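You operate a simulated robot arm through the tools that you are given. There is no shell and no other tool.

You run a simulated robot arm. Do the job below in one go: nothing can be reset, and whatever is moved stays where it is left.

Task
Press the yellow-banded mould twice with the dwell knob on 2.
Fine: then pull the slide out, leave it out and stand the mould on the square steel plate.

The check looks at the end state, three seconds after you hand in, the way a careful person would. Anything else that was tipped, shoved, dropped, spilled or broken makes it a failure.

Robot
A 7-joint arm with a two-finger parallel gripper, fixed in place. Base frame: the origin is at the foot of the arm, x ahead of it, y to its left, z up; the work surface is at about z = 0. Readings come in m, degrees, newtons and seconds.
With the tool pointing down near the work surface it reaches from about 0.22 to 0.58 m from the base axis. Its first joint turns from -66.0 to 66.0 degrees. Payload 2.5 kg.
Tool frame: the origin (TCP) lies between the finger pads and is the grasp point; the fingertips stand 0.023 m ahead of it; z points along the fingers, y is the line along which they close. Largest opening 0.094 m; finger width 0.038, thickness 0.01; the body of the gripper, 0.054 by 0.096 m, starts 0.039 m behind the TCP.
Orientation is that of the tool frame in the base frame, as a unit quaternion [w, x, y, z]. With the fingers straight down and closing along the base's y, the tool's x points along the base's -x, its y along +y and its z along -z.

Tools
- The arm moves only by the tool servo_tool. Its argument "steps" is a list of rows, each a list of 3 entries, a list of its own where there are three numbers: the finger opening in m, from 0 to 0.094, then the shift along the tool's x, y, z in units of 150 mm (1.0 is 150 mm), then the turn, a rotation vector about the tool's x, y, z in units of 90 degrees (1.0 is 90 degrees). In form: [[hand, [tx, ty, tz], [wx, wy, wz]], ...]. A call has 1 to 20 rows; each row is the pose to reach, as a shift and turn from the pose commanded when the call began, along the tool's axes at that moment. A call with a number of a shift or a turn outside -1 to 1 is refused whole. Rows are played at 5 a second. More than 0.05 m and 8.6 degrees between two rows, or a gripper value outside its range, and nothing of the call is played. Where a pose cannot be reached the arm comes as near as it can. A force on the tool above 40 N (or 10 N above the force at the start of the call, whichever is more), or a blocked arm, ends the call early, and 0.2 s more pass. The fingers move at their own pace (about 0.108 m/s each) and stop on an object; they squeeze with about 41 N. The grip force told is the motor's: it shows also when the fingers shut on nothing. Time passes only in rows, and 0.2 s behind the last, so rows that repeat a pose let the fingers close. The reply holds the time, the measured pose of the TCP, the force on the tool along the base axes, the opening and the grip force, in the units named above and with some noise, with the torque about the TCP (base axes, N m) and any sound that the robot's microphone picked up, and new pictures: "views" is both (left out), scene, wrist or none.
- Cameras (640 x 400 px; columns grow to the right, rows downward): "scene" is fixed at [0.1243, -0.4098, 0.5497]; the picture's right is [0.79, -0.61, 0.00], its down [-0.32, -0.42, -0.85] and it looks along [0.52, 0.67, -0.53] (base axes); focal length 262 px, centre (320, 200). "wrist" rides on the gripper at [0.086, 0.016, -0.075] in the tool frame; the picture's right is [-0.18, 0.98, 0.00], its down [-0.58, -0.11, -0.81] and it looks along [-0.79, -0.15, 0.59] (tool axes); focal length 243 px, centre (320, 200). There is no depth. A picture from a camera that has moved, and an enlarged one, comes with that camera's place and axes in the base frame and with its lens.
- enlarge(camera, box): a new picture of the part [left, top, right, bottom] of that camera's present view, enlarged. No time passes.
- close_job(): hands the job in; it is judged then, once.

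Nothing tells you positions but the pictures and the camera data. Unless the task says otherwise, let go and move clear before handing in.

The tools are called after "Emit:" as a command line: name --argument value ..., lists and objects as JSON in quotes. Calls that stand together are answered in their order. servo_tool: Moves the arm, as the interface text tells. Its arguments: {"type":"object","properties":{"steps":{"type":"array","items":{"type":"array"}},"views":{"type":"string","enum":["both","scene","wrist","none"]}},"required":["steps"]} The other tools are called the same way: enlarge (camera, box) takes an enlarged picture of a part of a camera's view; close_job () hands the job in.

At the start:

```text
clock: 0.0
ee_pos: [0.3258, 0.1834, 0.4158]
ee_rot: [0.0, 0.0, 1.0, 0.0]
force: [0.7, -0.3, -0.5]
wrist_torque: [0.01, 0.0, -0.03]
gripper_width: 0.094
grasp_force: 0.0
```

scene: 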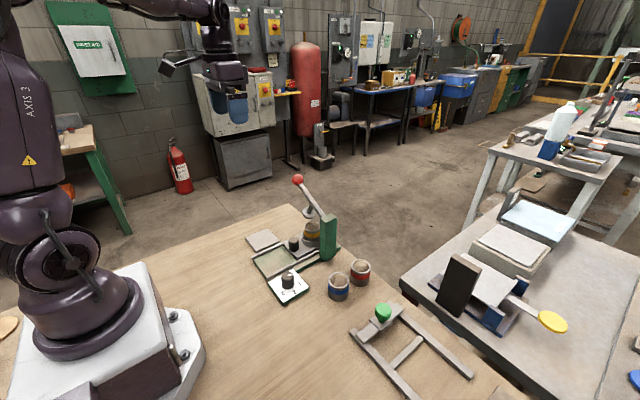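
wrist: 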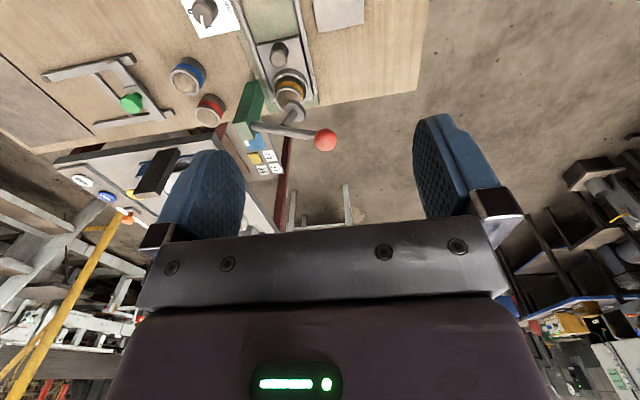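

I see a small press with a green post, a red-ball lever, a slide with the yellow-banded mould, a dwell knob, red and blue moulds, and a square steel plate. I'll enlarge the pictures to study the layout before moving.

Emit:
enlarge --camera "scene" --box '[230, 160, 390, 310]'

Emit:
enlarge --camera "wrist" --box '[160, 0, 380, 190]'

Emit:
enlarge --camera "scene" --box '[250, 250, 320, 310]'

Emit:
enlarge --camera "scene" --box '[330, 280, 490, 400]'

```text
2.67 times, centred on (310, 235) of scene
camera zoom: at [0.1243, -0.4098, 0.5497], right [0.79, -0.61, 0.0], down [-0.32, -0.42, -0.85], along [0.52, 0.67, -0.53], focal length 700 px, centre (347, 107)
```

zoom: 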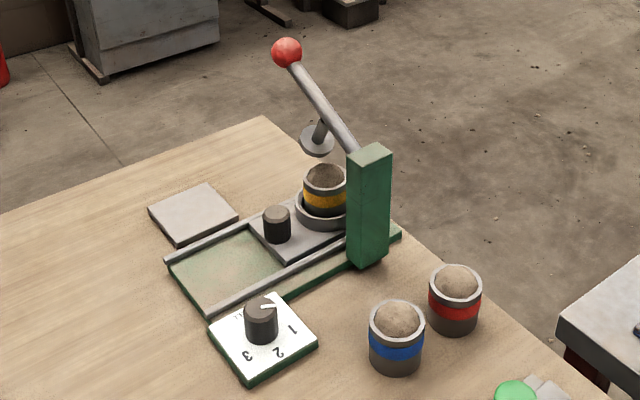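

```text
2.11 times, centred on (270, 95) of wrist
camera zoom: at [0.2407, 0.1982, 0.4901], right [0.18, 0.98, 0.0], down [0.58, -0.11, 0.81], along [0.79, -0.15, -0.59], focal length 511 px, centre (425, 421)
```

zoom: 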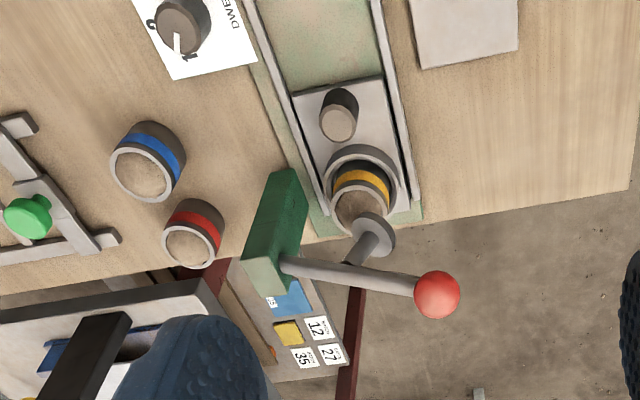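

```text
6.67 times, centred on (285, 280) of scene
camera zoom: at [0.1243, -0.4098, 0.5497], right [0.79, -0.61, 0.0], down [-0.32, -0.42, -0.85], along [0.52, 0.67, -0.53], focal length 1750 px, centre (553, -333)
```

zoom: 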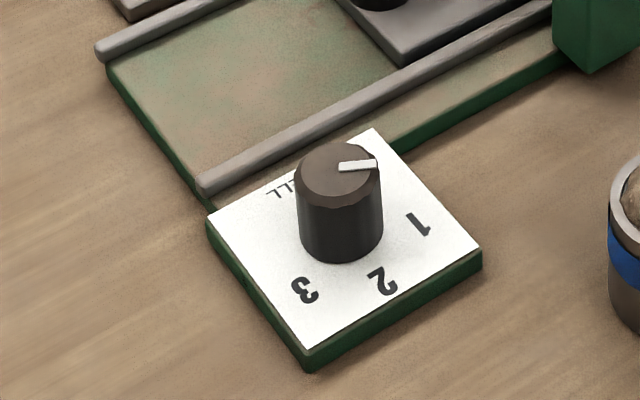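

```text
3.33 times, centred on (410, 340) of scene
camera zoom: at [0.1243, -0.4098, 0.5497], right [0.79, -0.61, 0.0], down [-0.32, -0.42, -0.85], along [0.52, 0.67, -0.53], focal length 875 px, centre (20, -267)
```

zoom: 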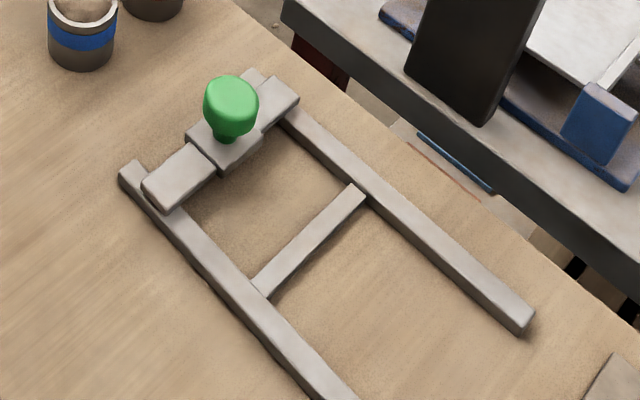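

The layout is fairly clear: dial near (0.34, 0.0) with its pointer on 1, slide running along x at y≈0.09, lever ball near (0.485, 0.16, 0.196), and a steel plate near (0.37, 0.205). I'll check the remaining corner of the table for a second plate before moving.

Emit:
enlarge --camera "scene" --box '[420, 320, 548, 400]'

Emit:
enlarge --camera "wrist" --box '[0, 0, 220, 140]'

Emit:
enlarge --camera "scene" --box '[280, 165, 350, 265]'

```text
5.00 times, centred on (484, 360) of scene
camera zoom: at [0.1243, -0.4098, 0.5497], right [0.79, -0.61, 0.0], down [-0.32, -0.42, -0.85], along [0.52, 0.67, -0.53], focal length 1312 px, centre (-500, -600)
```

zoom: 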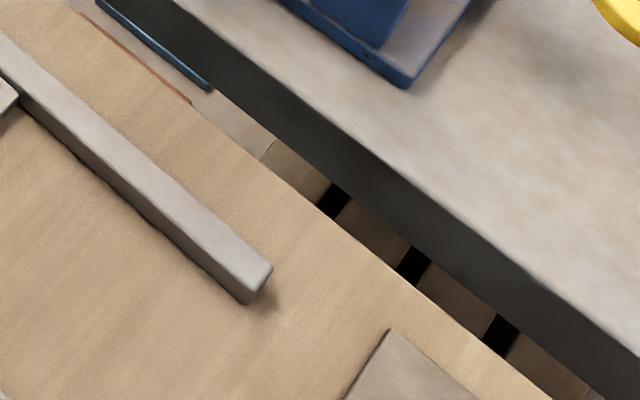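

```text
2.86 times, centred on (110, 70) of wrist
camera zoom: at [0.2407, 0.1982, 0.4901], right [0.18, 0.98, 0.0], down [0.58, -0.11, 0.81], along [0.79, -0.15, -0.59], focal length 693 px, centre (920, 571)
```

zoom: 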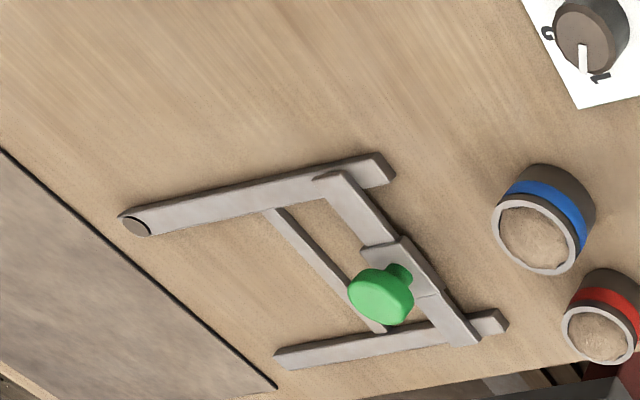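

```text
4.00 times, centred on (315, 215) of scene
camera zoom: at [0.1243, -0.4098, 0.5497], right [0.79, -0.61, 0.0], down [-0.32, -0.42, -0.85], along [0.52, 0.67, -0.53], focal length 1050 px, centre (340, 140)
```

zoom: 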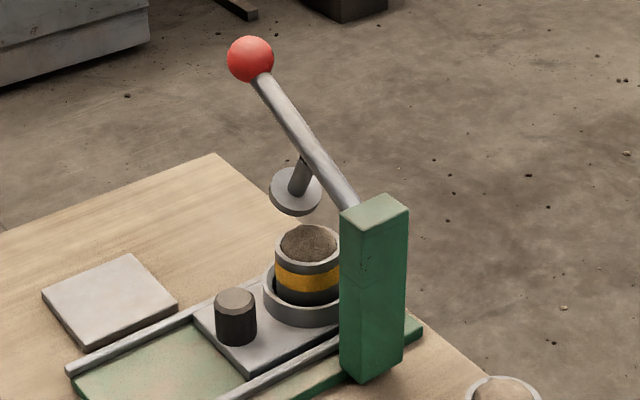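

Only one square steel plate sits by the press; the dark panel on the far right is a large mat. I'm moving toward a point above the dial, turning the tool -30° on the way so the knob can be turned through 60°.

Emit:
servo_tool --steps '[[0.094, [-0.015, -0.2, 0.2], [0, 0, -0.067]], [0.094, [-0.03, -0.4, 0.4], [0, 0, -0.133]], [0.094, [-0.045, -0.6, 0.6], [0, 0, -0.2]], [0.094, [-0.06, -0.8, 0.8], [0, 0, -0.267]], [0.094, [-0.08, -1.0, 1.0], [0, 0, -0.333]], [0.094, [-0.08, -1.0, 1.0], [0, 0, -0.333]]]'

```text
clock: 1.4
ee_pos: [0.338, 0.0323, 0.2644]
ee_rot: [0.0, -0.259, 0.966, 0.001]
force: [-0.5, 0.2, -0.4]
wrist_torque: [-0.01, -0.01, 0.01]
gripper_width: 0.094
grasp_force: 0.0
camera wrist: at [0.2555, 0.0019, 0.3388], right [-0.33, 0.94, 0.0], down [0.56, 0.2, 0.81], along [0.76, 0.27, -0.59], focal length 243 px, centre (320, 200)
```

scene: 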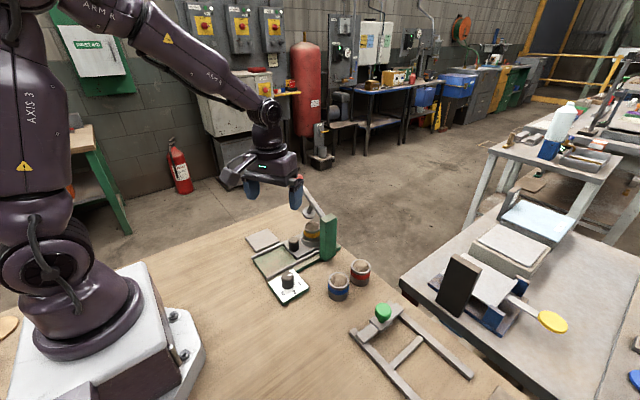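
wrist: 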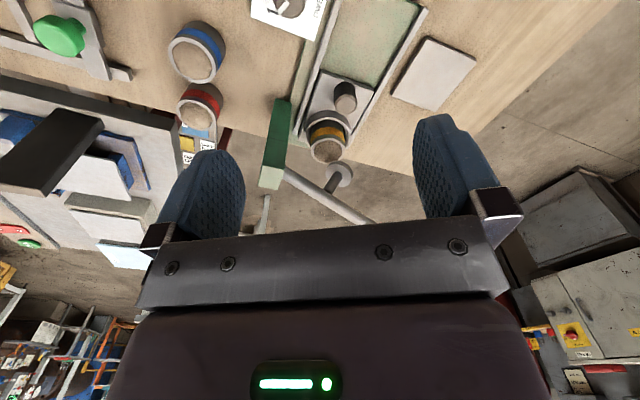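

The arm moved as expected and the dial is at the top of the wrist view. I'll enlarge to refine positions.

Emit:
enlarge --camera "wrist" --box '[230, 0, 490, 180]'

Emit:
enlarge --camera "scene" --box '[260, 255, 320, 310]'

```text
2.22 times, centred on (360, 90) of wrist
camera zoom: at [0.2555, 0.0019, 0.3388], right [-0.33, 0.94, 0.0], down [0.56, 0.2, 0.81], along [0.76, 0.27, -0.59], focal length 539 px, centre (231, 444)
```

zoom: 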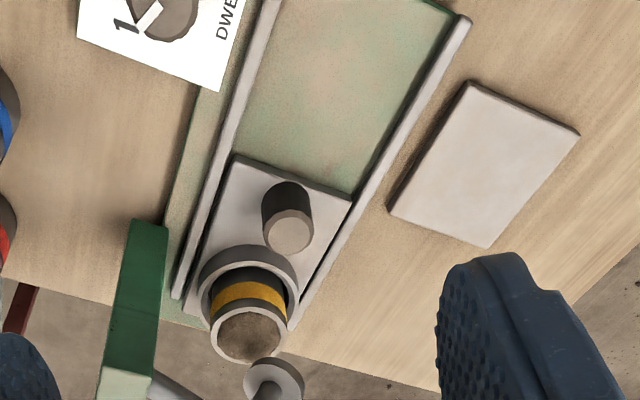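

```text
7.27 times, centred on (290, 282) of scene
camera zoom: at [0.1243, -0.4098, 0.5497], right [0.79, -0.61, 0.0], down [-0.32, -0.42, -0.85], along [0.52, 0.67, -0.53], focal length 1908 px, centre (538, -400)
```

zoom: 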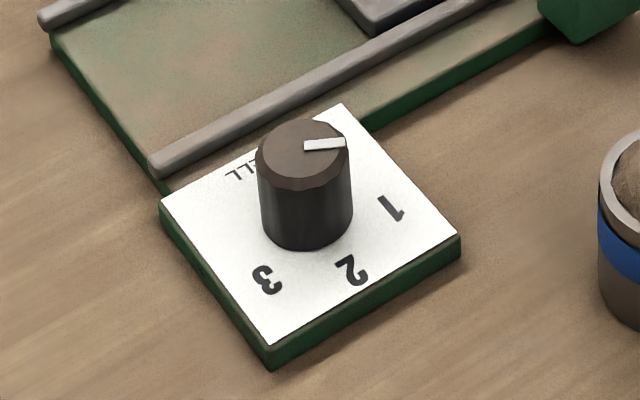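

The knob is about 31 mm across with its top near z≈0.04, centred near (0.339, -0.003). I'll come down above it and check alignment.

Emit:
servo_tool --steps '[[0.08, [0.113, -0.208, 0.1], [0, 0, 0]], [0.07, [0.113, -0.208, 0.4], [0, 0, 0]], [0.055, [0.113, -0.208, 0.7], [0, 0, 0]], [0.055, [0.113, -0.208, 1.0], [0, 0, 0]], [0.055, [0.113, -0.208, 1.0], [0, 0, 0]]]'

Emit:
enlarge --camera "scene" --box '[230, 200, 360, 310]'

```text
clock: 2.6
ee_pos: [0.3413, -0.0024, 0.1141]
ee_rot: [0.0, -0.259, 0.966, 0.001]
force: [-0.1, 0.1, -0.5]
wrist_torque: [0.01, 0.01, 0.0]
gripper_width: 0.0551
grasp_force: 0.0
camera wrist: at [0.2589, -0.0336, 0.1883], right [-0.33, 0.94, 0.0], down [0.56, 0.2, 0.81], along [0.76, 0.27, -0.59], focal length 243 px, centre (320, 200)
```

scene: 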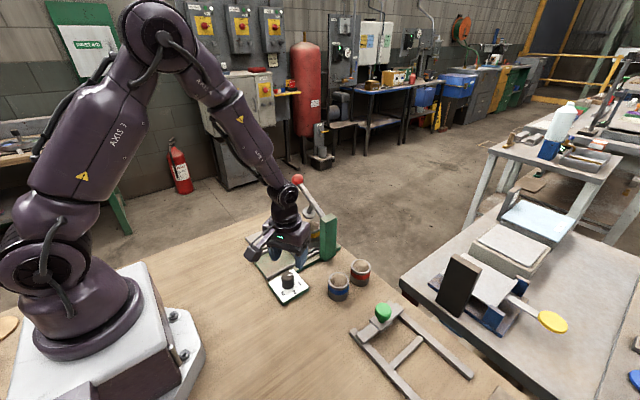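
wrist: 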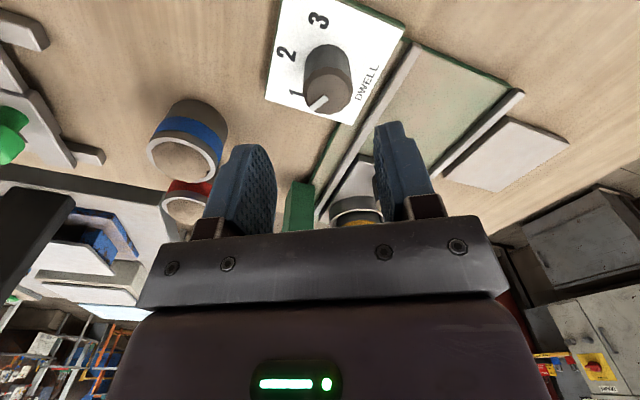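

```text
3.64 times, centred on (295, 255) of scene
camera zoom: at [0.1243, -0.4098, 0.5497], right [0.79, -0.61, 0.0], down [-0.32, -0.42, -0.85], along [0.52, 0.67, -0.53], focal length 954 px, centre (411, 0)
```

zoom: 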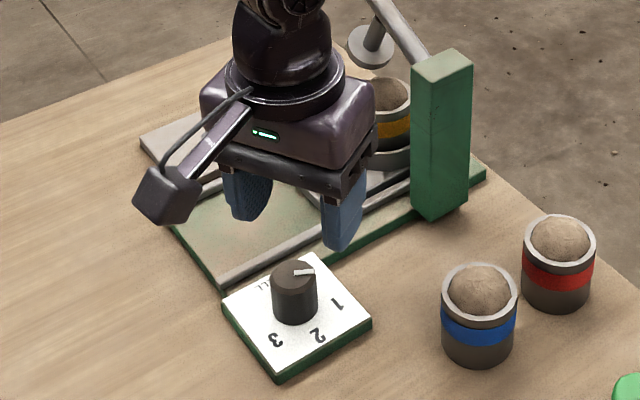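

The wrist view puts the knob top at about (0.337, 0.0), so I need only a small correction before lowering and gripping it.

Emit:
servo_tool --steps '[[0.055, [0.016, 0.02, 0.15], [0, 0, 0]], [0.055, [0.016, 0.02, 0.3], [0, 0, 0]], [0.055, [0.016, 0.02, 0.4], [0, 0, 0]], [0.055, [0.016, 0.02, 0.46], [0, 0, 0]], [0.055, [0.016, 0.02, 0.46], [0, 0, 0]]]'

Emit:
enlarge --camera "scene" --box '[230, 200, 360, 310]'

```text
clock: 3.8
ee_pos: [0.3359, -0.0005, 0.0457]
ee_rot: [0.0, -0.258, 0.966, -0.001]
force: [0.5, -0.2, -0.1]
wrist_torque: [-0.01, -0.04, 0.01]
gripper_width: 0.0551
grasp_force: 0.0
camera wrist: at [0.2544, -0.0302, 0.1204], right [-0.33, 0.94, 0.0], down [0.56, 0.2, 0.81], along [0.76, 0.27, -0.59], focal length 243 px, centre (320, 200)
```

scene: 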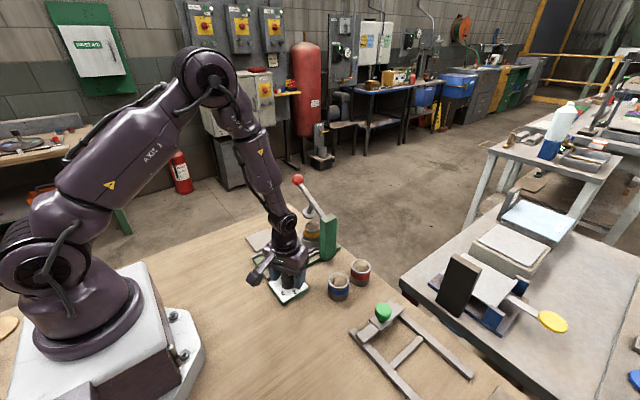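
wrist: 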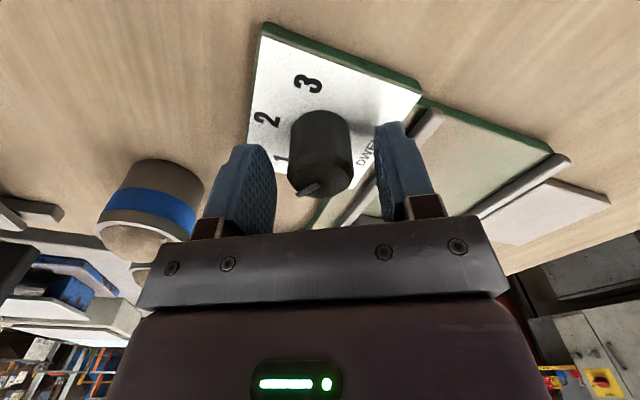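

```text
3.64 times, centred on (295, 255) of scene
camera zoom: at [0.1243, -0.4098, 0.5497], right [0.79, -0.61, 0.0], down [-0.32, -0.42, -0.85], along [0.52, 0.67, -0.53], focal length 954 px, centre (411, 0)
```

zoom: 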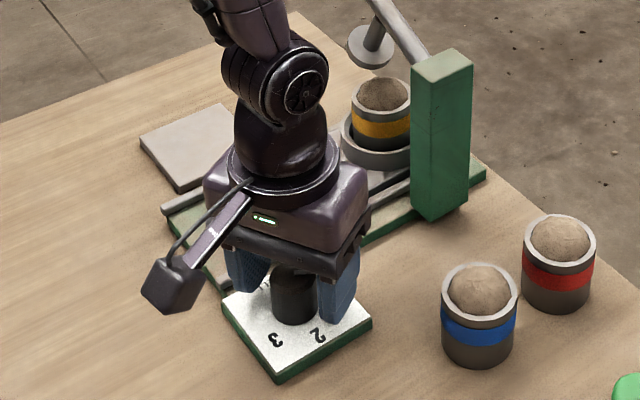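

The fingers straddle the knob. Closing on it.

Emit:
servo_tool --steps '[[0.04, [-0.01, -0.007, 0], [0, 0, 0]], [0.0, [-0.01, -0.007, 0], [0, 0, 0]], [0.0, [-0.01, -0.007, 0], [0, 0, 0]], [0.0, [-0.01, -0.007, 0], [0, 0, 0]]]' --views "wrist"

```text
clock: 4.8
ee_pos: [0.3378, 0.002, 0.0471]
ee_rot: [-0.001, -0.26, 0.966, 0.0]
force: [-8.3, 14.6, 9.3]
wrist_torque: [-0.13, 0.06, -0.05]
gripper_width: 0.0314
grasp_force: 44.8
camera wrist: at [0.2553, -0.0296, 0.1204], right [-0.33, 0.94, 0.0], down [0.56, 0.2, 0.81], along [0.76, 0.27, -0.59], focal length 243 px, centre (320, 200)
```

wrist: 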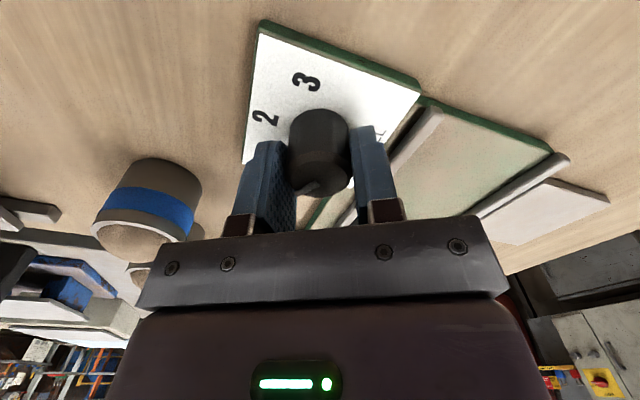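

Grip is firm, but the knob is slightly off-centre and pushing the tool sideways. I'll shift along the closing line to relieve that before turning.

Emit:
servo_tool --steps '[[0.0, [0, 0.01, 0], [0, 0, 0]], [0.0, [0, 0.02, -0.01], [0, 0, 0]], [0.0, [0, 0.02, -0.01], [0, 0, 0]]]' --views "none"

```text
clock: 5.5
ee_pos: [0.3364, 0.0025, 0.0472]
ee_rot: [0.001, -0.258, 0.966, -0.001]
force: [1.4, -0.2, -1.3]
wrist_torque: [0.21, 0.48, 0.06]
gripper_width: 0.0314
grasp_force: 44.7
stopped in row 3: the force on the tool passed its limit at 69 N (the readings are from after the stop); the commanded pose is now the measured one
```

The tool has relaxed with near-zero force, though there was a brief spike. I'll look before turning.

Emit:
servo_tool --steps '[[0.0, [0, 0, 0], [0, 0, 0]]]'

Emit:
enlarge --camera "scene" --box '[230, 200, 360, 310]'

Emit:
enlarge --camera "wrist" --box '[220, 10, 440, 240]'

```text
clock: 5.8
ee_pos: [0.3373, 0.0011, 0.0467]
ee_rot: [0.003, -0.258, 0.966, -0.001]
force: [2.4, -0.7, -4.9]
wrist_torque: [-0.02, 0.52, 0.05]
gripper_width: 0.0313
grasp_force: 44.8
camera wrist: at [0.2545, -0.0292, 0.1204], right [-0.33, 0.94, 0.0], down [0.56, 0.2, 0.81], along [0.76, 0.27, -0.59], focal length 243 px, centre (320, 200)
```

scene: 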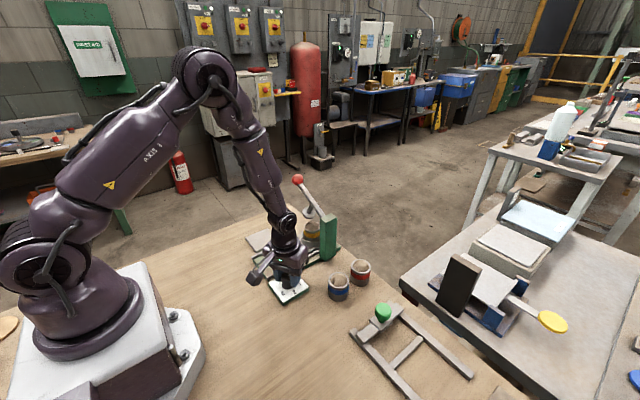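
wrist: 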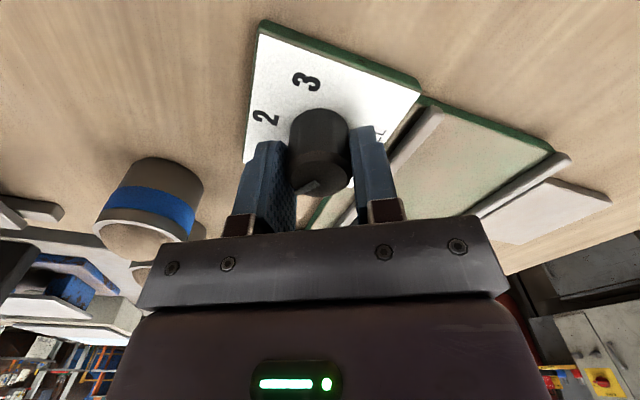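

```text
3.64 times, centred on (295, 255) of scene
camera zoom: at [0.1243, -0.4098, 0.5497], right [0.79, -0.61, 0.0], down [-0.32, -0.42, -0.85], along [0.52, 0.67, -0.53], focal length 954 px, centre (411, 0)
```

zoom: 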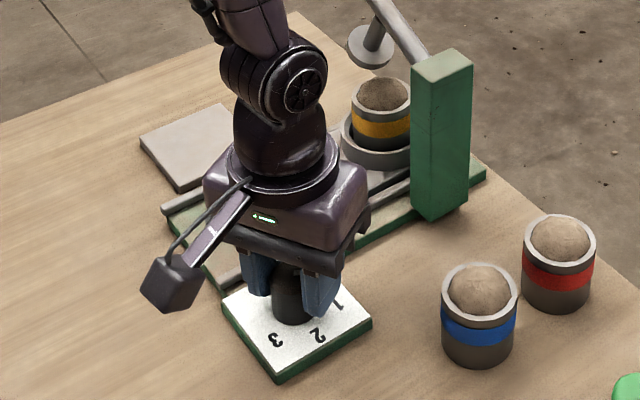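

```text
1.74 times, centred on (330, 125) of wrist
camera zoom: at [0.2545, -0.0292, 0.1204], right [-0.33, 0.94, 0.0], down [0.56, 0.2, 0.81], along [0.76, 0.27, -0.59], focal length 422 px, centre (303, 330)
```

zoom: 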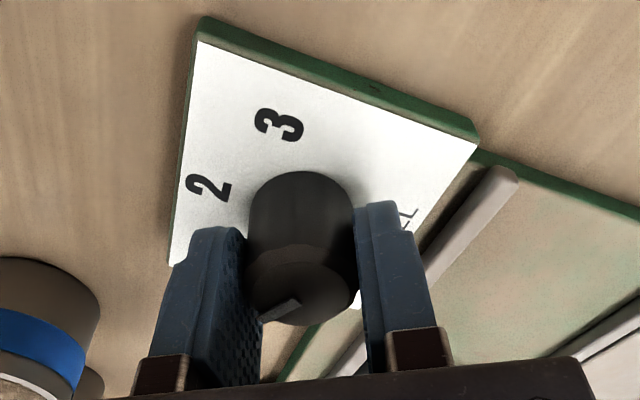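

The knob is still on 1 and held well. Now turning it 60° clockwise (seen from above) to 2.

Emit:
servo_tool --steps '[[0.0, [0, 0, 0], [0, 0, 0.067]], [0.0, [0, 0, 0], [0, 0, 0.133]], [0.0, [0, 0, 0], [0, 0, 0.2]], [0.0, [0, 0, 0], [0, 0, 0.267]], [0.0, [0, 0, 0], [0, 0, 0.333]], [0.0, [0, 0, 0], [0, 0, 0.4]], [0.0, [0, 0, 0], [0, 0, 0.467]], [0.0, [0, 0, 0], [0, 0, 0.533]], [0.0, [0, 0, 0], [0, 0, 0.6]], [0.0, [0, 0, 0], [0, 0, 0.667]], [0.0, [0, 0, 0], [0, 0, 0.667]]]'

Emit:
enlarge --camera "wrist" --box '[220, 10, 440, 240]'

```text
clock: 8.2
ee_pos: [0.3358, -0.0017, 0.0468]
ee_rot: [0.004, 0.263, 0.965, -0.001]
force: [-1.6, -22.2, 4.1]
wrist_torque: [-0.38, -1.05, 0.06]
gripper_width: 0.0315
grasp_force: 44.5
camera wrist: at [0.2712, 0.0556, 0.1202], right [0.66, 0.75, 0.0], down [0.44, -0.39, 0.81], along [0.61, -0.53, -0.59], focal length 243 px, centre (320, 200)
```

scene: 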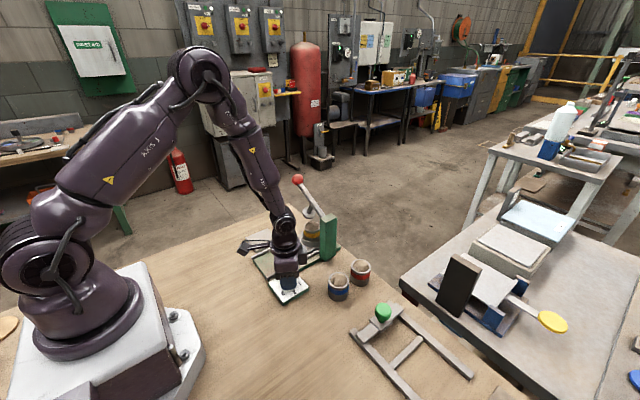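
wrist: 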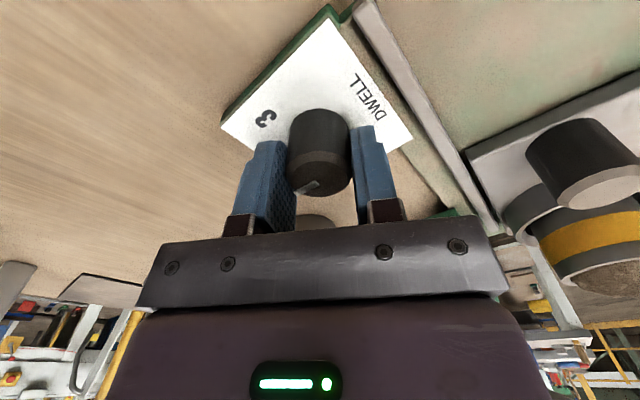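

```text
1.74 times, centred on (330, 125) of wrist
camera zoom: at [0.2712, 0.0556, 0.1202], right [0.66, 0.75, 0.0], down [0.44, -0.39, 0.81], along [0.61, -0.53, -0.59], focal length 422 px, centre (303, 330)
```

zoom: 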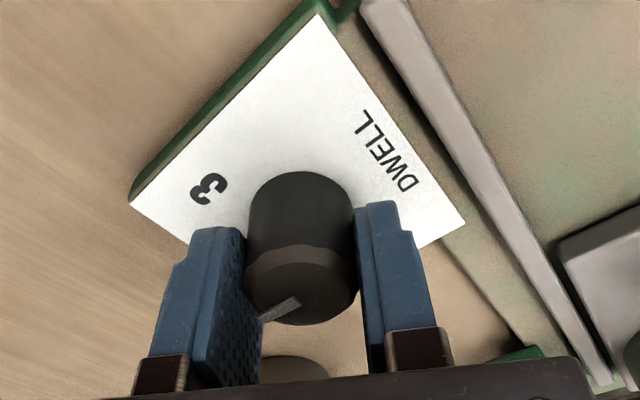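

The knob turned with the fingers without slipping. Releasing and rising to verify the pointer.

Emit:
servo_tool --steps '[[0.055, [0, 0, 0], [0, 0, 0]], [0.055, [0, 0, 0], [0, 0, 0]], [0.055, [0, 0, -0.15], [0, 0, 0]], [0.055, [0, 0, -0.4], [0, 0, 0]], [0.055, [0, 0, -0.7], [0, 0, 0]], [0.055, [0, 0, -1.0], [0, 0, 0]]]'

Emit:
enlarge --camera "scene" --box '[260, 255, 320, 310]'

Emit:
enlarge --camera "wrist" --box '[220, 0, 440, 150]'

```text
clock: 9.7
ee_pos: [0.3371, 0.0007, 0.1949]
ee_rot: [0.002, 0.261, 0.965, 0.0]
force: [-0.3, 0.0, 0.3]
wrist_torque: [-0.03, 0.0, -0.01]
gripper_width: 0.0551
grasp_force: 0.0
camera wrist: at [0.2702, 0.0576, 0.2686], right [0.65, 0.76, 0.0], down [0.45, -0.39, 0.81], along [0.61, -0.53, -0.59], focal length 243 px, centre (320, 200)
```

scene: 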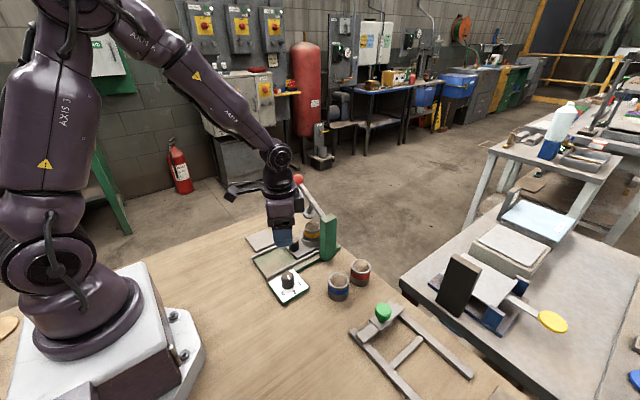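
wrist: 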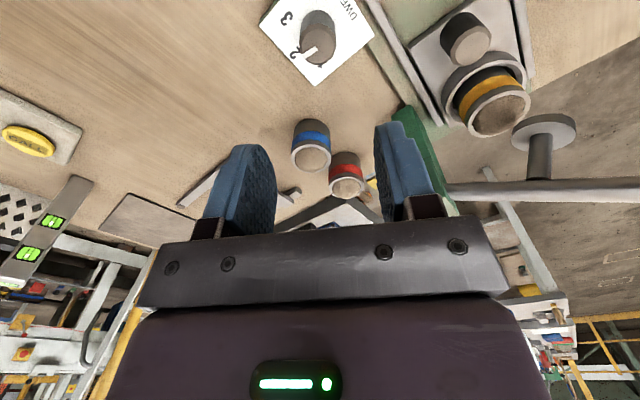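

```text
7.27 times, centred on (290, 282) of scene
camera zoom: at [0.1243, -0.4098, 0.5497], right [0.79, -0.61, 0.0], down [-0.32, -0.42, -0.85], along [0.52, 0.67, -0.53], focal length 1908 px, centre (538, -400)
```

zoom: 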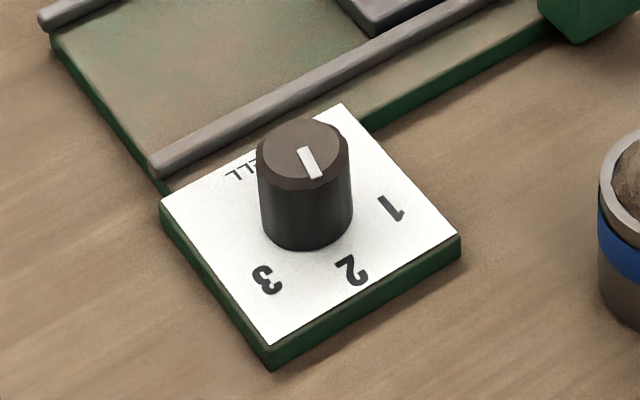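

```text
2.67 times, centred on (330, 75) of wrist
camera zoom: at [0.2702, 0.0576, 0.2686], right [0.65, 0.76, 0.0], down [0.45, -0.39, 0.81], along [0.61, -0.53, -0.59], focal length 647 px, centre (293, 533)
```

zoom: 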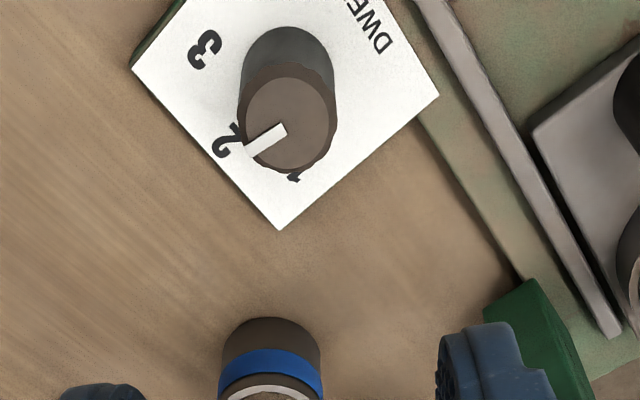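

The pointer now points close to 2. I'll zoom in harder to check how exact it is.

Emit:
enlarge --camera "scene" --box '[274, 266, 306, 298]'

Emit:
enlarge --camera "wrist" --box '[270, 0, 380, 90]'

```text
12.50 times, centred on (290, 282) of scene
camera zoom: at [0.1243, -0.4098, 0.5497], right [0.79, -0.61, 0.0], down [-0.32, -0.42, -0.85], along [0.52, 0.67, -0.53], focal length 3280 px, centre (695, -825)
```

zoom: 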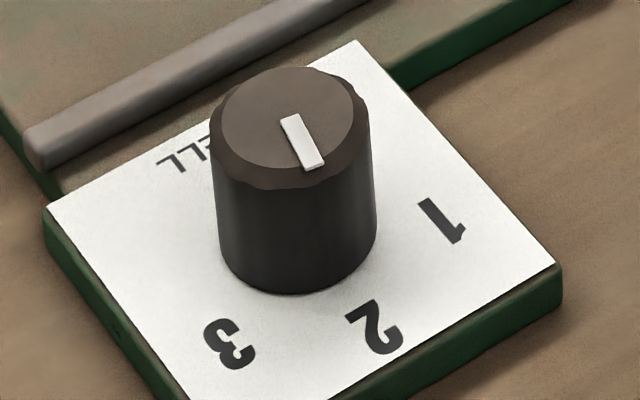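

```text
4.44 times, centred on (325, 45) of wrist
camera zoom: at [0.2702, 0.0576, 0.2686], right [0.65, 0.76, 0.0], down [0.45, -0.39, 0.81], along [0.61, -0.53, -0.59], focal length 1078 px, centre (298, 889)
```

zoom: 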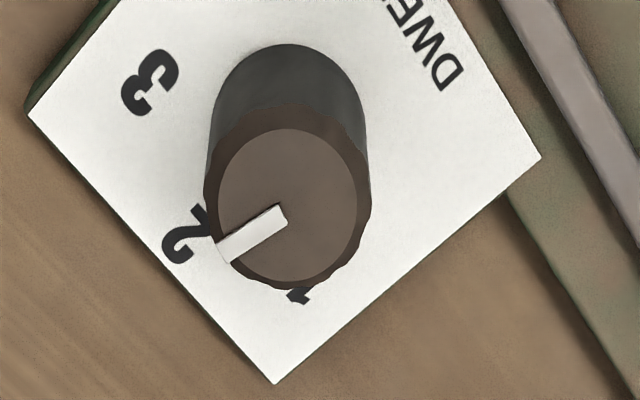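

The pointer sits about 10° past 2 towards 3, so I'll re-grip, better centred, and turn it back about 10°.

Emit:
servo_tool --steps '[[0.055, [0.012, -0.019, 0.3], [0, 0, 0]], [0.055, [0.012, -0.019, 0.6], [0, 0, 0]], [0.055, [0.012, -0.019, 0.85], [0, 0, 0]], [0.055, [0.012, -0.019, 0.99], [0, 0, 0]], [0.055, [0.012, -0.019, 0.99], [0, 0, 0]], [0.04, [0.012, -0.019, 0.99], [0, 0, 0]], [0.032, [0.012, -0.019, 0.99], [0, 0, 0]], [0.0, [0.012, -0.019, 0.99], [0, 0, 0]], [0.0, [0.012, -0.019, 0.99], [0, 0, 0]]]' --views "wrist"

Emit:
enlarge --camera "wrist" --box '[220, 10, 440, 240]'

```text
clock: 11.7
ee_pos: [0.3315, 0.0012, 0.0449]
ee_rot: [0.002, 0.261, 0.965, -0.001]
force: [1.5, -1.1, -6.9]
wrist_torque: [-0.46, 0.28, 0.0]
gripper_width: 0.0313
grasp_force: 44.9
camera wrist: at [0.2663, 0.0578, 0.1193], right [0.65, 0.76, 0.0], down [0.44, -0.39, 0.81], along [0.61, -0.53, -0.59], focal length 243 px, centre (320, 200)
```

wrist: 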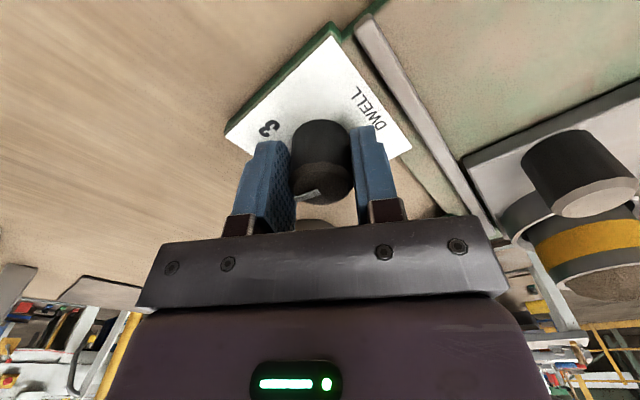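

```text
1.74 times, centred on (330, 125) of wrist
camera zoom: at [0.2663, 0.0578, 0.1193], right [0.65, 0.76, 0.0], down [0.44, -0.39, 0.81], along [0.61, -0.53, -0.59], focal length 422 px, centre (303, 330)
```

zoom: 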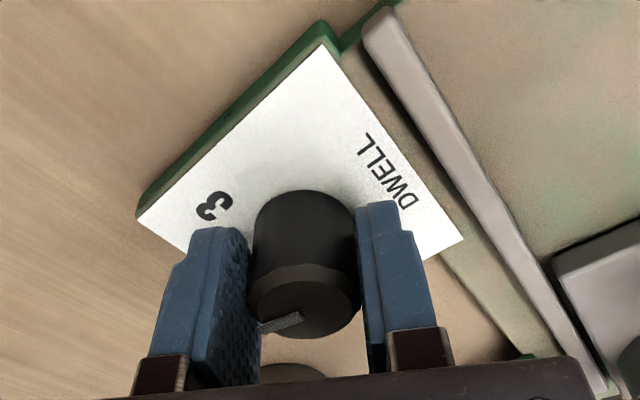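

Well-centred this time with low side force. Turning back about 10°.

Emit:
servo_tool --steps '[[0.0, [0, 0, 0], [0, 0, -0.04]], [0.0, [0, 0, 0], [0, 0, -0.08]], [0.0, [0, 0, 0], [0, 0, -0.117]], [0.0, [0, 0, 0], [0, 0, -0.117]], [0.055, [0, 0, 0], [0, 0, -0.117]], [0.055, [0, 0, 0], [0, 0, -0.117]], [0.055, [0, 0, -0.2], [0, 0, -0.117]], [0.055, [0, 0, -0.5], [0, 0, -0.117]], [0.055, [0, 0, -0.8], [0, 0, -0.117]], [0.055, [0, 0, -1.0], [0, 0, -0.117]]]'

Emit:
enlarge --camera "scene" --box '[274, 266, 306, 298]'

Emit:
enlarge --camera "wrist" --box '[270, 0, 380, 90]'

```text
clock: 12.3
ee_pos: [0.3323, 0.0012, 0.0458]
ee_rot: [0.001, 0.192, 0.981, 0.0]
force: [2.7, 0.9, -2.9]
wrist_torque: [-0.32, 0.39, 0.04]
gripper_width: 0.0316
grasp_force: 45.3
stopped in row 3: the force on the tool passed its limit at 42 N (the readings are from after the stop); the commanded pose is now the measured one
camera wrist: at [0.259, 0.0476, 0.1196], right [0.54, 0.84, 0.0], down [0.5, -0.32, 0.81], along [0.68, -0.44, -0.59], focal length 243 px, centre (320, 200)
```

scene: 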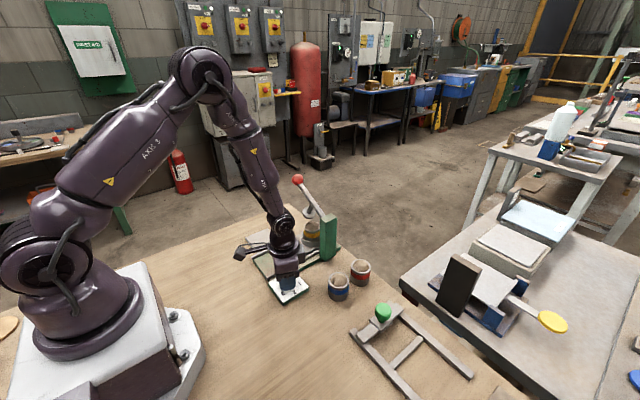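
wrist: 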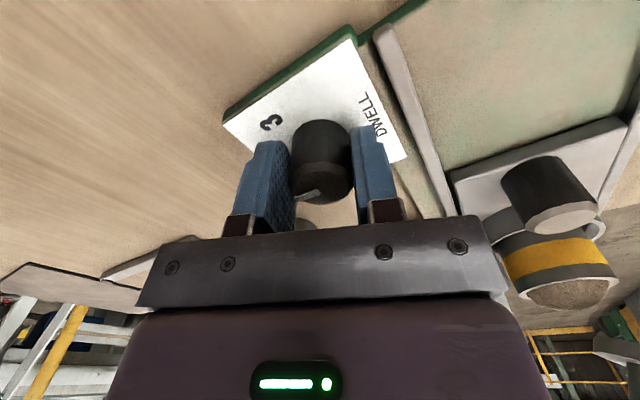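

```text
12.50 times, centred on (290, 282) of scene
camera zoom: at [0.1243, -0.4098, 0.5497], right [0.79, -0.61, 0.0], down [-0.32, -0.42, -0.85], along [0.52, 0.67, -0.53], focal length 3280 px, centre (695, -825)
```

zoom: 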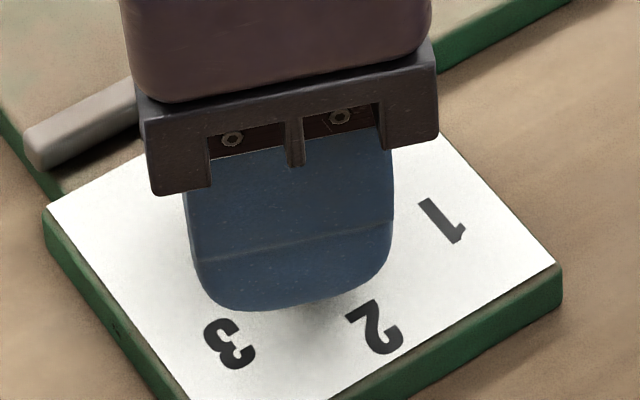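

```text
4.44 times, centred on (325, 45) of wrist
camera zoom: at [0.259, 0.0476, 0.1196], right [0.54, 0.84, 0.0], down [0.5, -0.32, 0.81], along [0.68, -0.44, -0.59], focal length 1078 px, centre (298, 889)
```

zoom: 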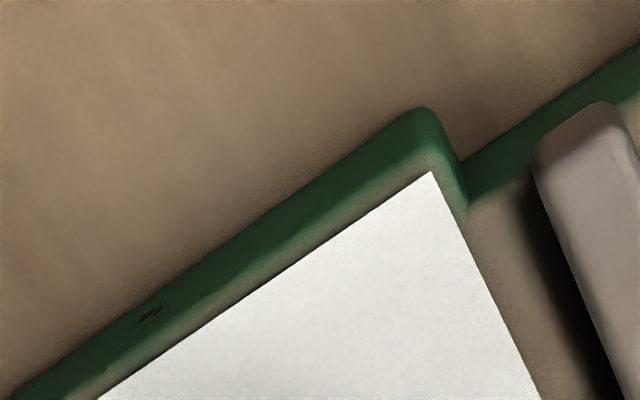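

It turned back about 8° before a brief force stop. Releasing and rising to look again.

Emit:
servo_tool --steps '[[0.055, [0, 0, 0], [0, 0, 0]], [0.055, [0, 0, 0], [0, 0, 0]], [0.055, [0, 0, -0.2], [0, 0, 0]], [0.055, [0, 0, -0.5], [0, 0, 0]], [0.055, [0, 0, -0.8], [0, 0, 0]], [0.055, [0, 0, -1.0], [0, 0, 0]]]'

Emit:
enlarge --camera "scene" --box '[274, 266, 306, 298]'

Emit:
enlarge --camera "wrist" --box '[270, 0, 380, 90]'

```text
clock: 13.7
ee_pos: [0.3327, 0.0016, 0.1942]
ee_rot: [0.001, 0.194, 0.981, 0.0]
force: [0.0, 0.3, 0.3]
wrist_torque: [0.01, 0.01, 0.01]
gripper_width: 0.0549
grasp_force: 0.1
camera wrist: at [0.2603, 0.0481, 0.269], right [0.54, 0.84, 0.0], down [0.5, -0.32, 0.81], along [0.68, -0.44, -0.59], focal length 243 px, centre (320, 200)
```

scene: 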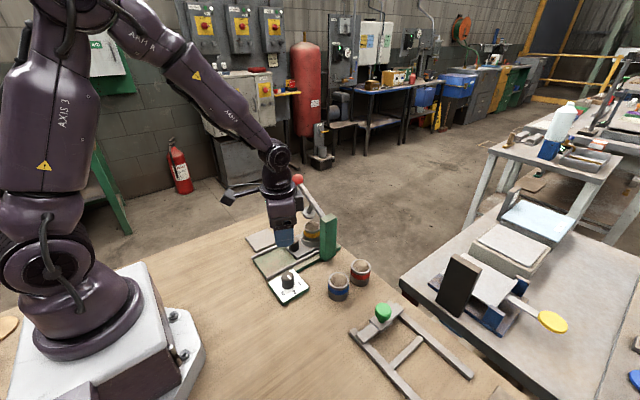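
wrist: 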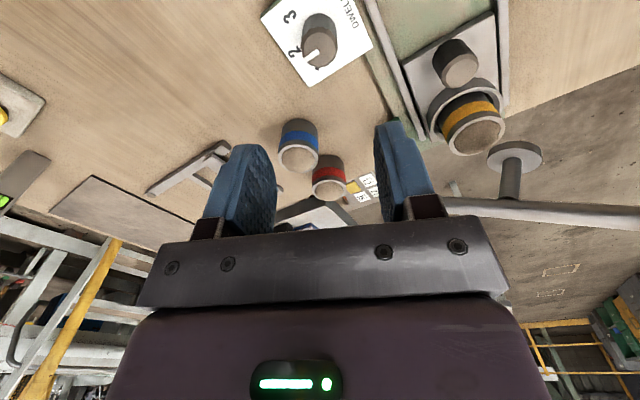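

```text
12.50 times, centred on (290, 282) of scene
camera zoom: at [0.1243, -0.4098, 0.5497], right [0.79, -0.61, 0.0], down [-0.32, -0.42, -0.85], along [0.52, 0.67, -0.53], focal length 3280 px, centre (695, -825)
```

zoom: 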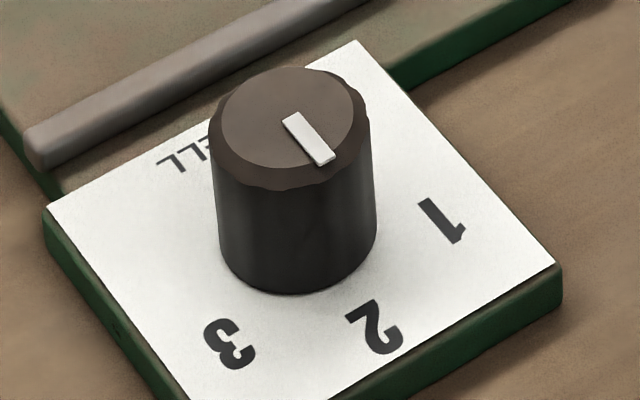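

```text
4.44 times, centred on (325, 45) of wrist
camera zoom: at [0.2603, 0.0481, 0.269], right [0.54, 0.84, 0.0], down [0.5, -0.32, 0.81], along [0.68, -0.44, -0.59], focal length 1078 px, centre (298, 889)
```

zoom: 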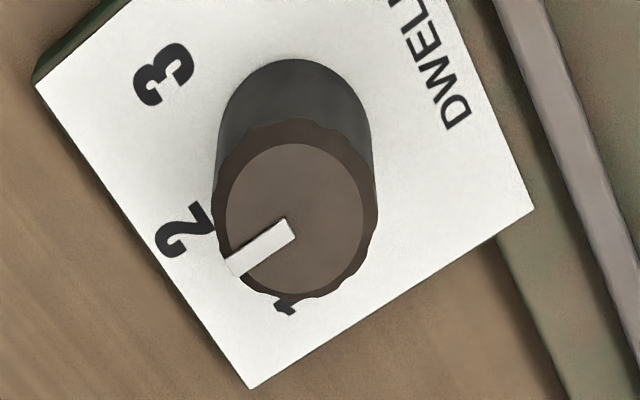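

The pointer now lies right on 2. Next I'll rise, turn the tool so the fingers close along x, and move toward the lever ball.

Emit:
servo_tool --steps '[[0.055, [0, 0, -0.25], [0, 0, 0.084]], [0.06, [0, 0, -0.5], [0, 0, 0.168]], [0.06, [0, 0, -0.75], [0, 0, 0.252]], [0.06, [-0.06, 0.16, -0.75], [0, 0, 0.336]], [0.06, [-0.12, 0.32, -0.75], [0, 0, 0.42]], [0.06, [-0.18, 0.48, -0.75], [0, 0, 0.504]], [0.06, [-0.24, 0.64, -0.75], [0, 0, 0.588]], [0.06, [-0.3, 0.8, -0.75], [0, 0, 0.672]], [0.06, [-0.36, 0.96, -0.75], [0, 0, 0.752]], [0.06, [-0.36, 0.96, -0.75], [0, 0, 0.752]]]'

```text
clock: 15.9
ee_pos: [0.4359, 0.1153, 0.3078]
ee_rot: [0.0, 0.707, 0.707, 0.001]
force: [0.5, -0.8, -0.9]
wrist_torque: [0.02, -0.03, 0.01]
gripper_width: 0.0601
grasp_force: 0.0
camera wrist: at [0.4523, 0.1998, 0.3821], right [0.98, -0.18, 0.0], down [-0.11, -0.58, 0.81], along [-0.15, -0.79, -0.59], focal length 243 px, centre (320, 200)
```

scene: 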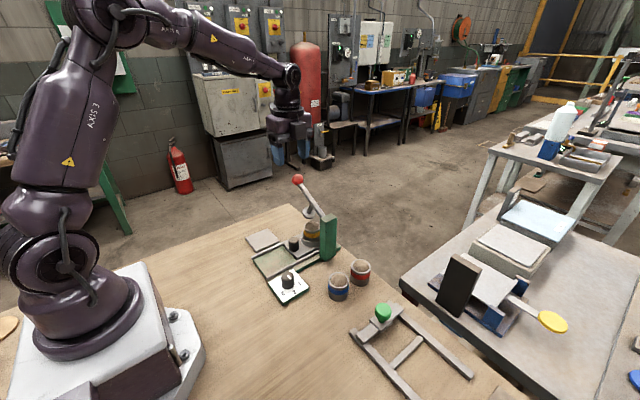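
wrist: 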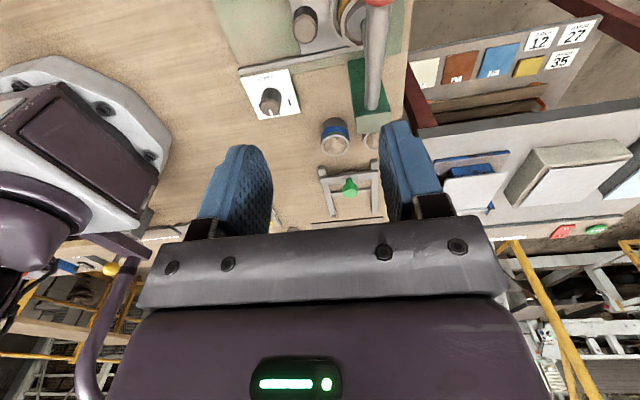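

The yaw works. I'm moving over the ball while staying high so I can check the alignment.

Emit:
servo_tool --steps '[[0.07, [0.15, 0.155, 0], [0, 0, 0]], [0.07, [0.305, 0.313, 0], [0, 0, 0]], [0.07, [0.305, 0.313, 0.1], [0, 0, 0]], [0.07, [0.305, 0.313, 0.1], [0, 0, 0]]]'

Emit:
enlarge --camera "wrist" --box '[200, 0, 440, 160]'

Emit:
enlarge --camera "scene" --box '[250, 90, 360, 270]'

```text
clock: 16.9
ee_pos: [0.4835, 0.1607, 0.2924]
ee_rot: [0.001, 0.707, 0.707, 0.001]
force: [-0.4, 0.2, 0.4]
wrist_torque: [0.03, 0.0, -0.02]
gripper_width: 0.0703
grasp_force: 0.1
camera wrist: at [0.5003, 0.2447, 0.3682], right [0.98, -0.18, 0.0], down [-0.11, -0.58, 0.81], along [-0.15, -0.79, -0.59], focal length 243 px, centre (320, 200)
```

scene: 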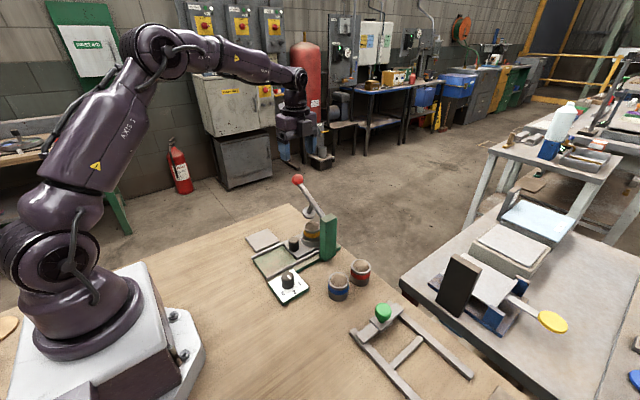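
wrist: 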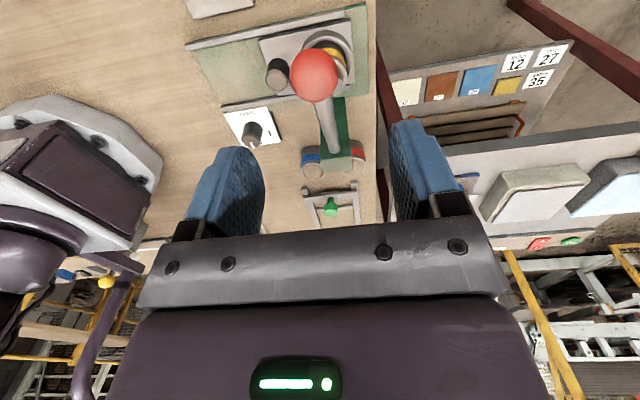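

```text
2.50 times, centred on (320, 80) of wrist
camera zoom: at [0.5003, 0.2447, 0.3682], right [0.98, -0.18, 0.0], down [-0.11, -0.58, 0.81], along [-0.15, -0.79, -0.59], focal length 606 px, centre (320, 500)
```

zoom: 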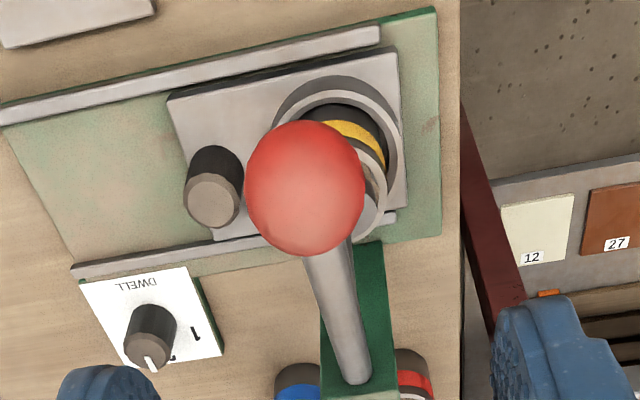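

```text
2.22 times, centred on (305, 180) of scene
camera zoom: at [0.1243, -0.4098, 0.5497], right [0.79, -0.61, 0.0], down [-0.32, -0.42, -0.85], along [0.52, 0.67, -0.53], focal length 583 px, centre (353, 244)
```

zoom: 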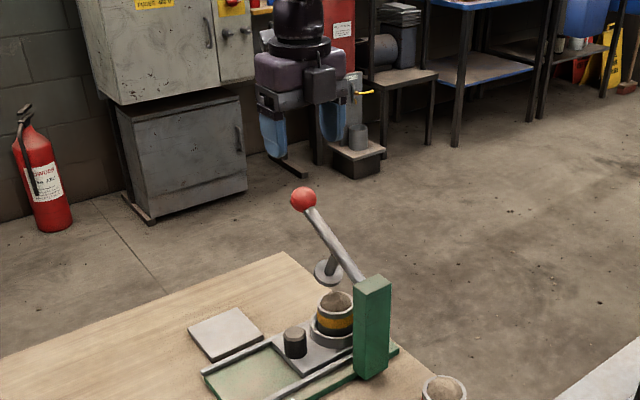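

The ball sits centred beneath the fingers at about (0.481, 0.161, 0.196). I'll lower around it and close.

Emit:
servo_tool --steps '[[0.07, [0, -0.01, 0.2], [0, 0, 0]], [0.07, [0, -0.01, 0.4], [0, 0, 0]], [0.07, [0, -0.01, 0.55], [0, 0, 0]], [0.07, [0, -0.01, 0.64], [0, 0, 0]], [0.07, [0, -0.01, 0.64], [0, 0, 0]]]'

Emit:
enlarge --camera "scene" --box '[250, 120, 360, 270]'

Emit:
enlarge --camera "wrist" --box '[200, 0, 440, 240]'

```text
clock: 18.1
ee_pos: [0.4816, 0.1591, 0.197]
ee_rot: [0.0, 0.706, 0.708, 0.0]
force: [0.7, 0.7, 1.0]
wrist_torque: [0.01, -0.03, 0.03]
gripper_width: 0.0702
grasp_force: 0.0
camera wrist: at [0.4985, 0.244, 0.2714], right [0.98, -0.18, 0.0], down [-0.11, -0.58, 0.81], along [-0.15, -0.79, -0.59], focal length 243 px, centre (320, 200)
```

scene: 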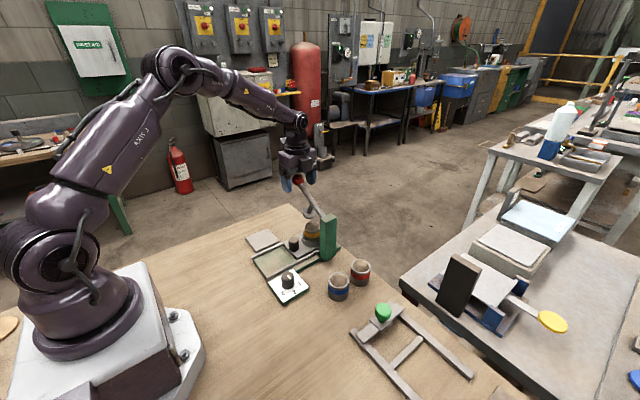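
wrist: 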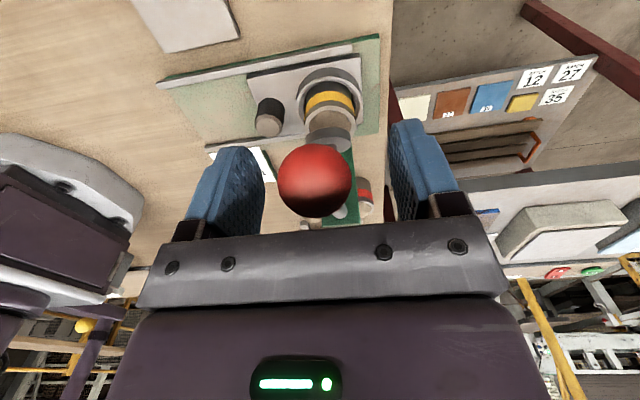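

```text
2.67 times, centred on (305, 195) of scene
camera zoom: at [0.1243, -0.4098, 0.5497], right [0.79, -0.61, 0.0], down [-0.32, -0.42, -0.85], along [0.52, 0.67, -0.53], focal length 700 px, centre (360, 213)
```

zoom: 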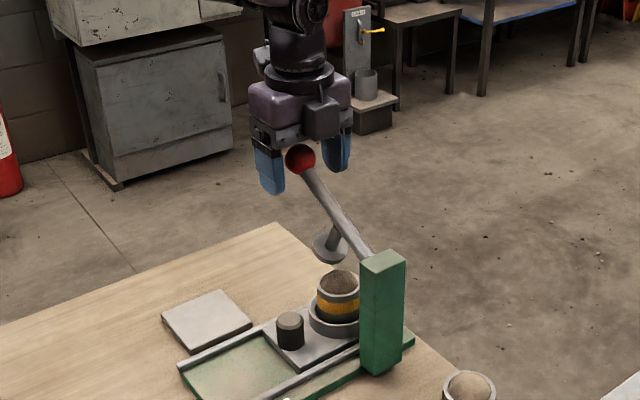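

```text
1.67 times, centred on (320, 120) of wrist
camera zoom: at [0.4985, 0.244, 0.2714], right [0.98, -0.18, 0.0], down [-0.11, -0.58, 0.81], along [-0.15, -0.79, -0.59], focal length 404 px, centre (320, 333)
```

zoom: 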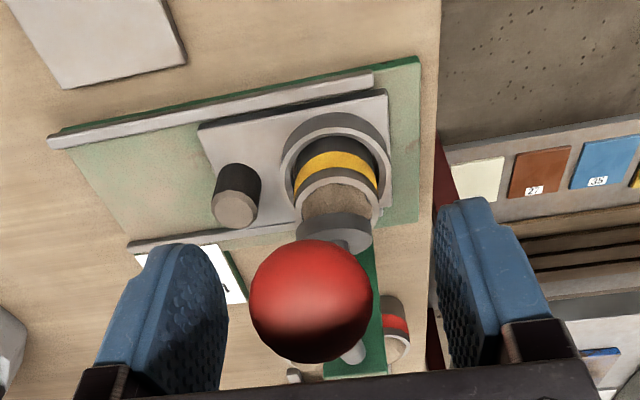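

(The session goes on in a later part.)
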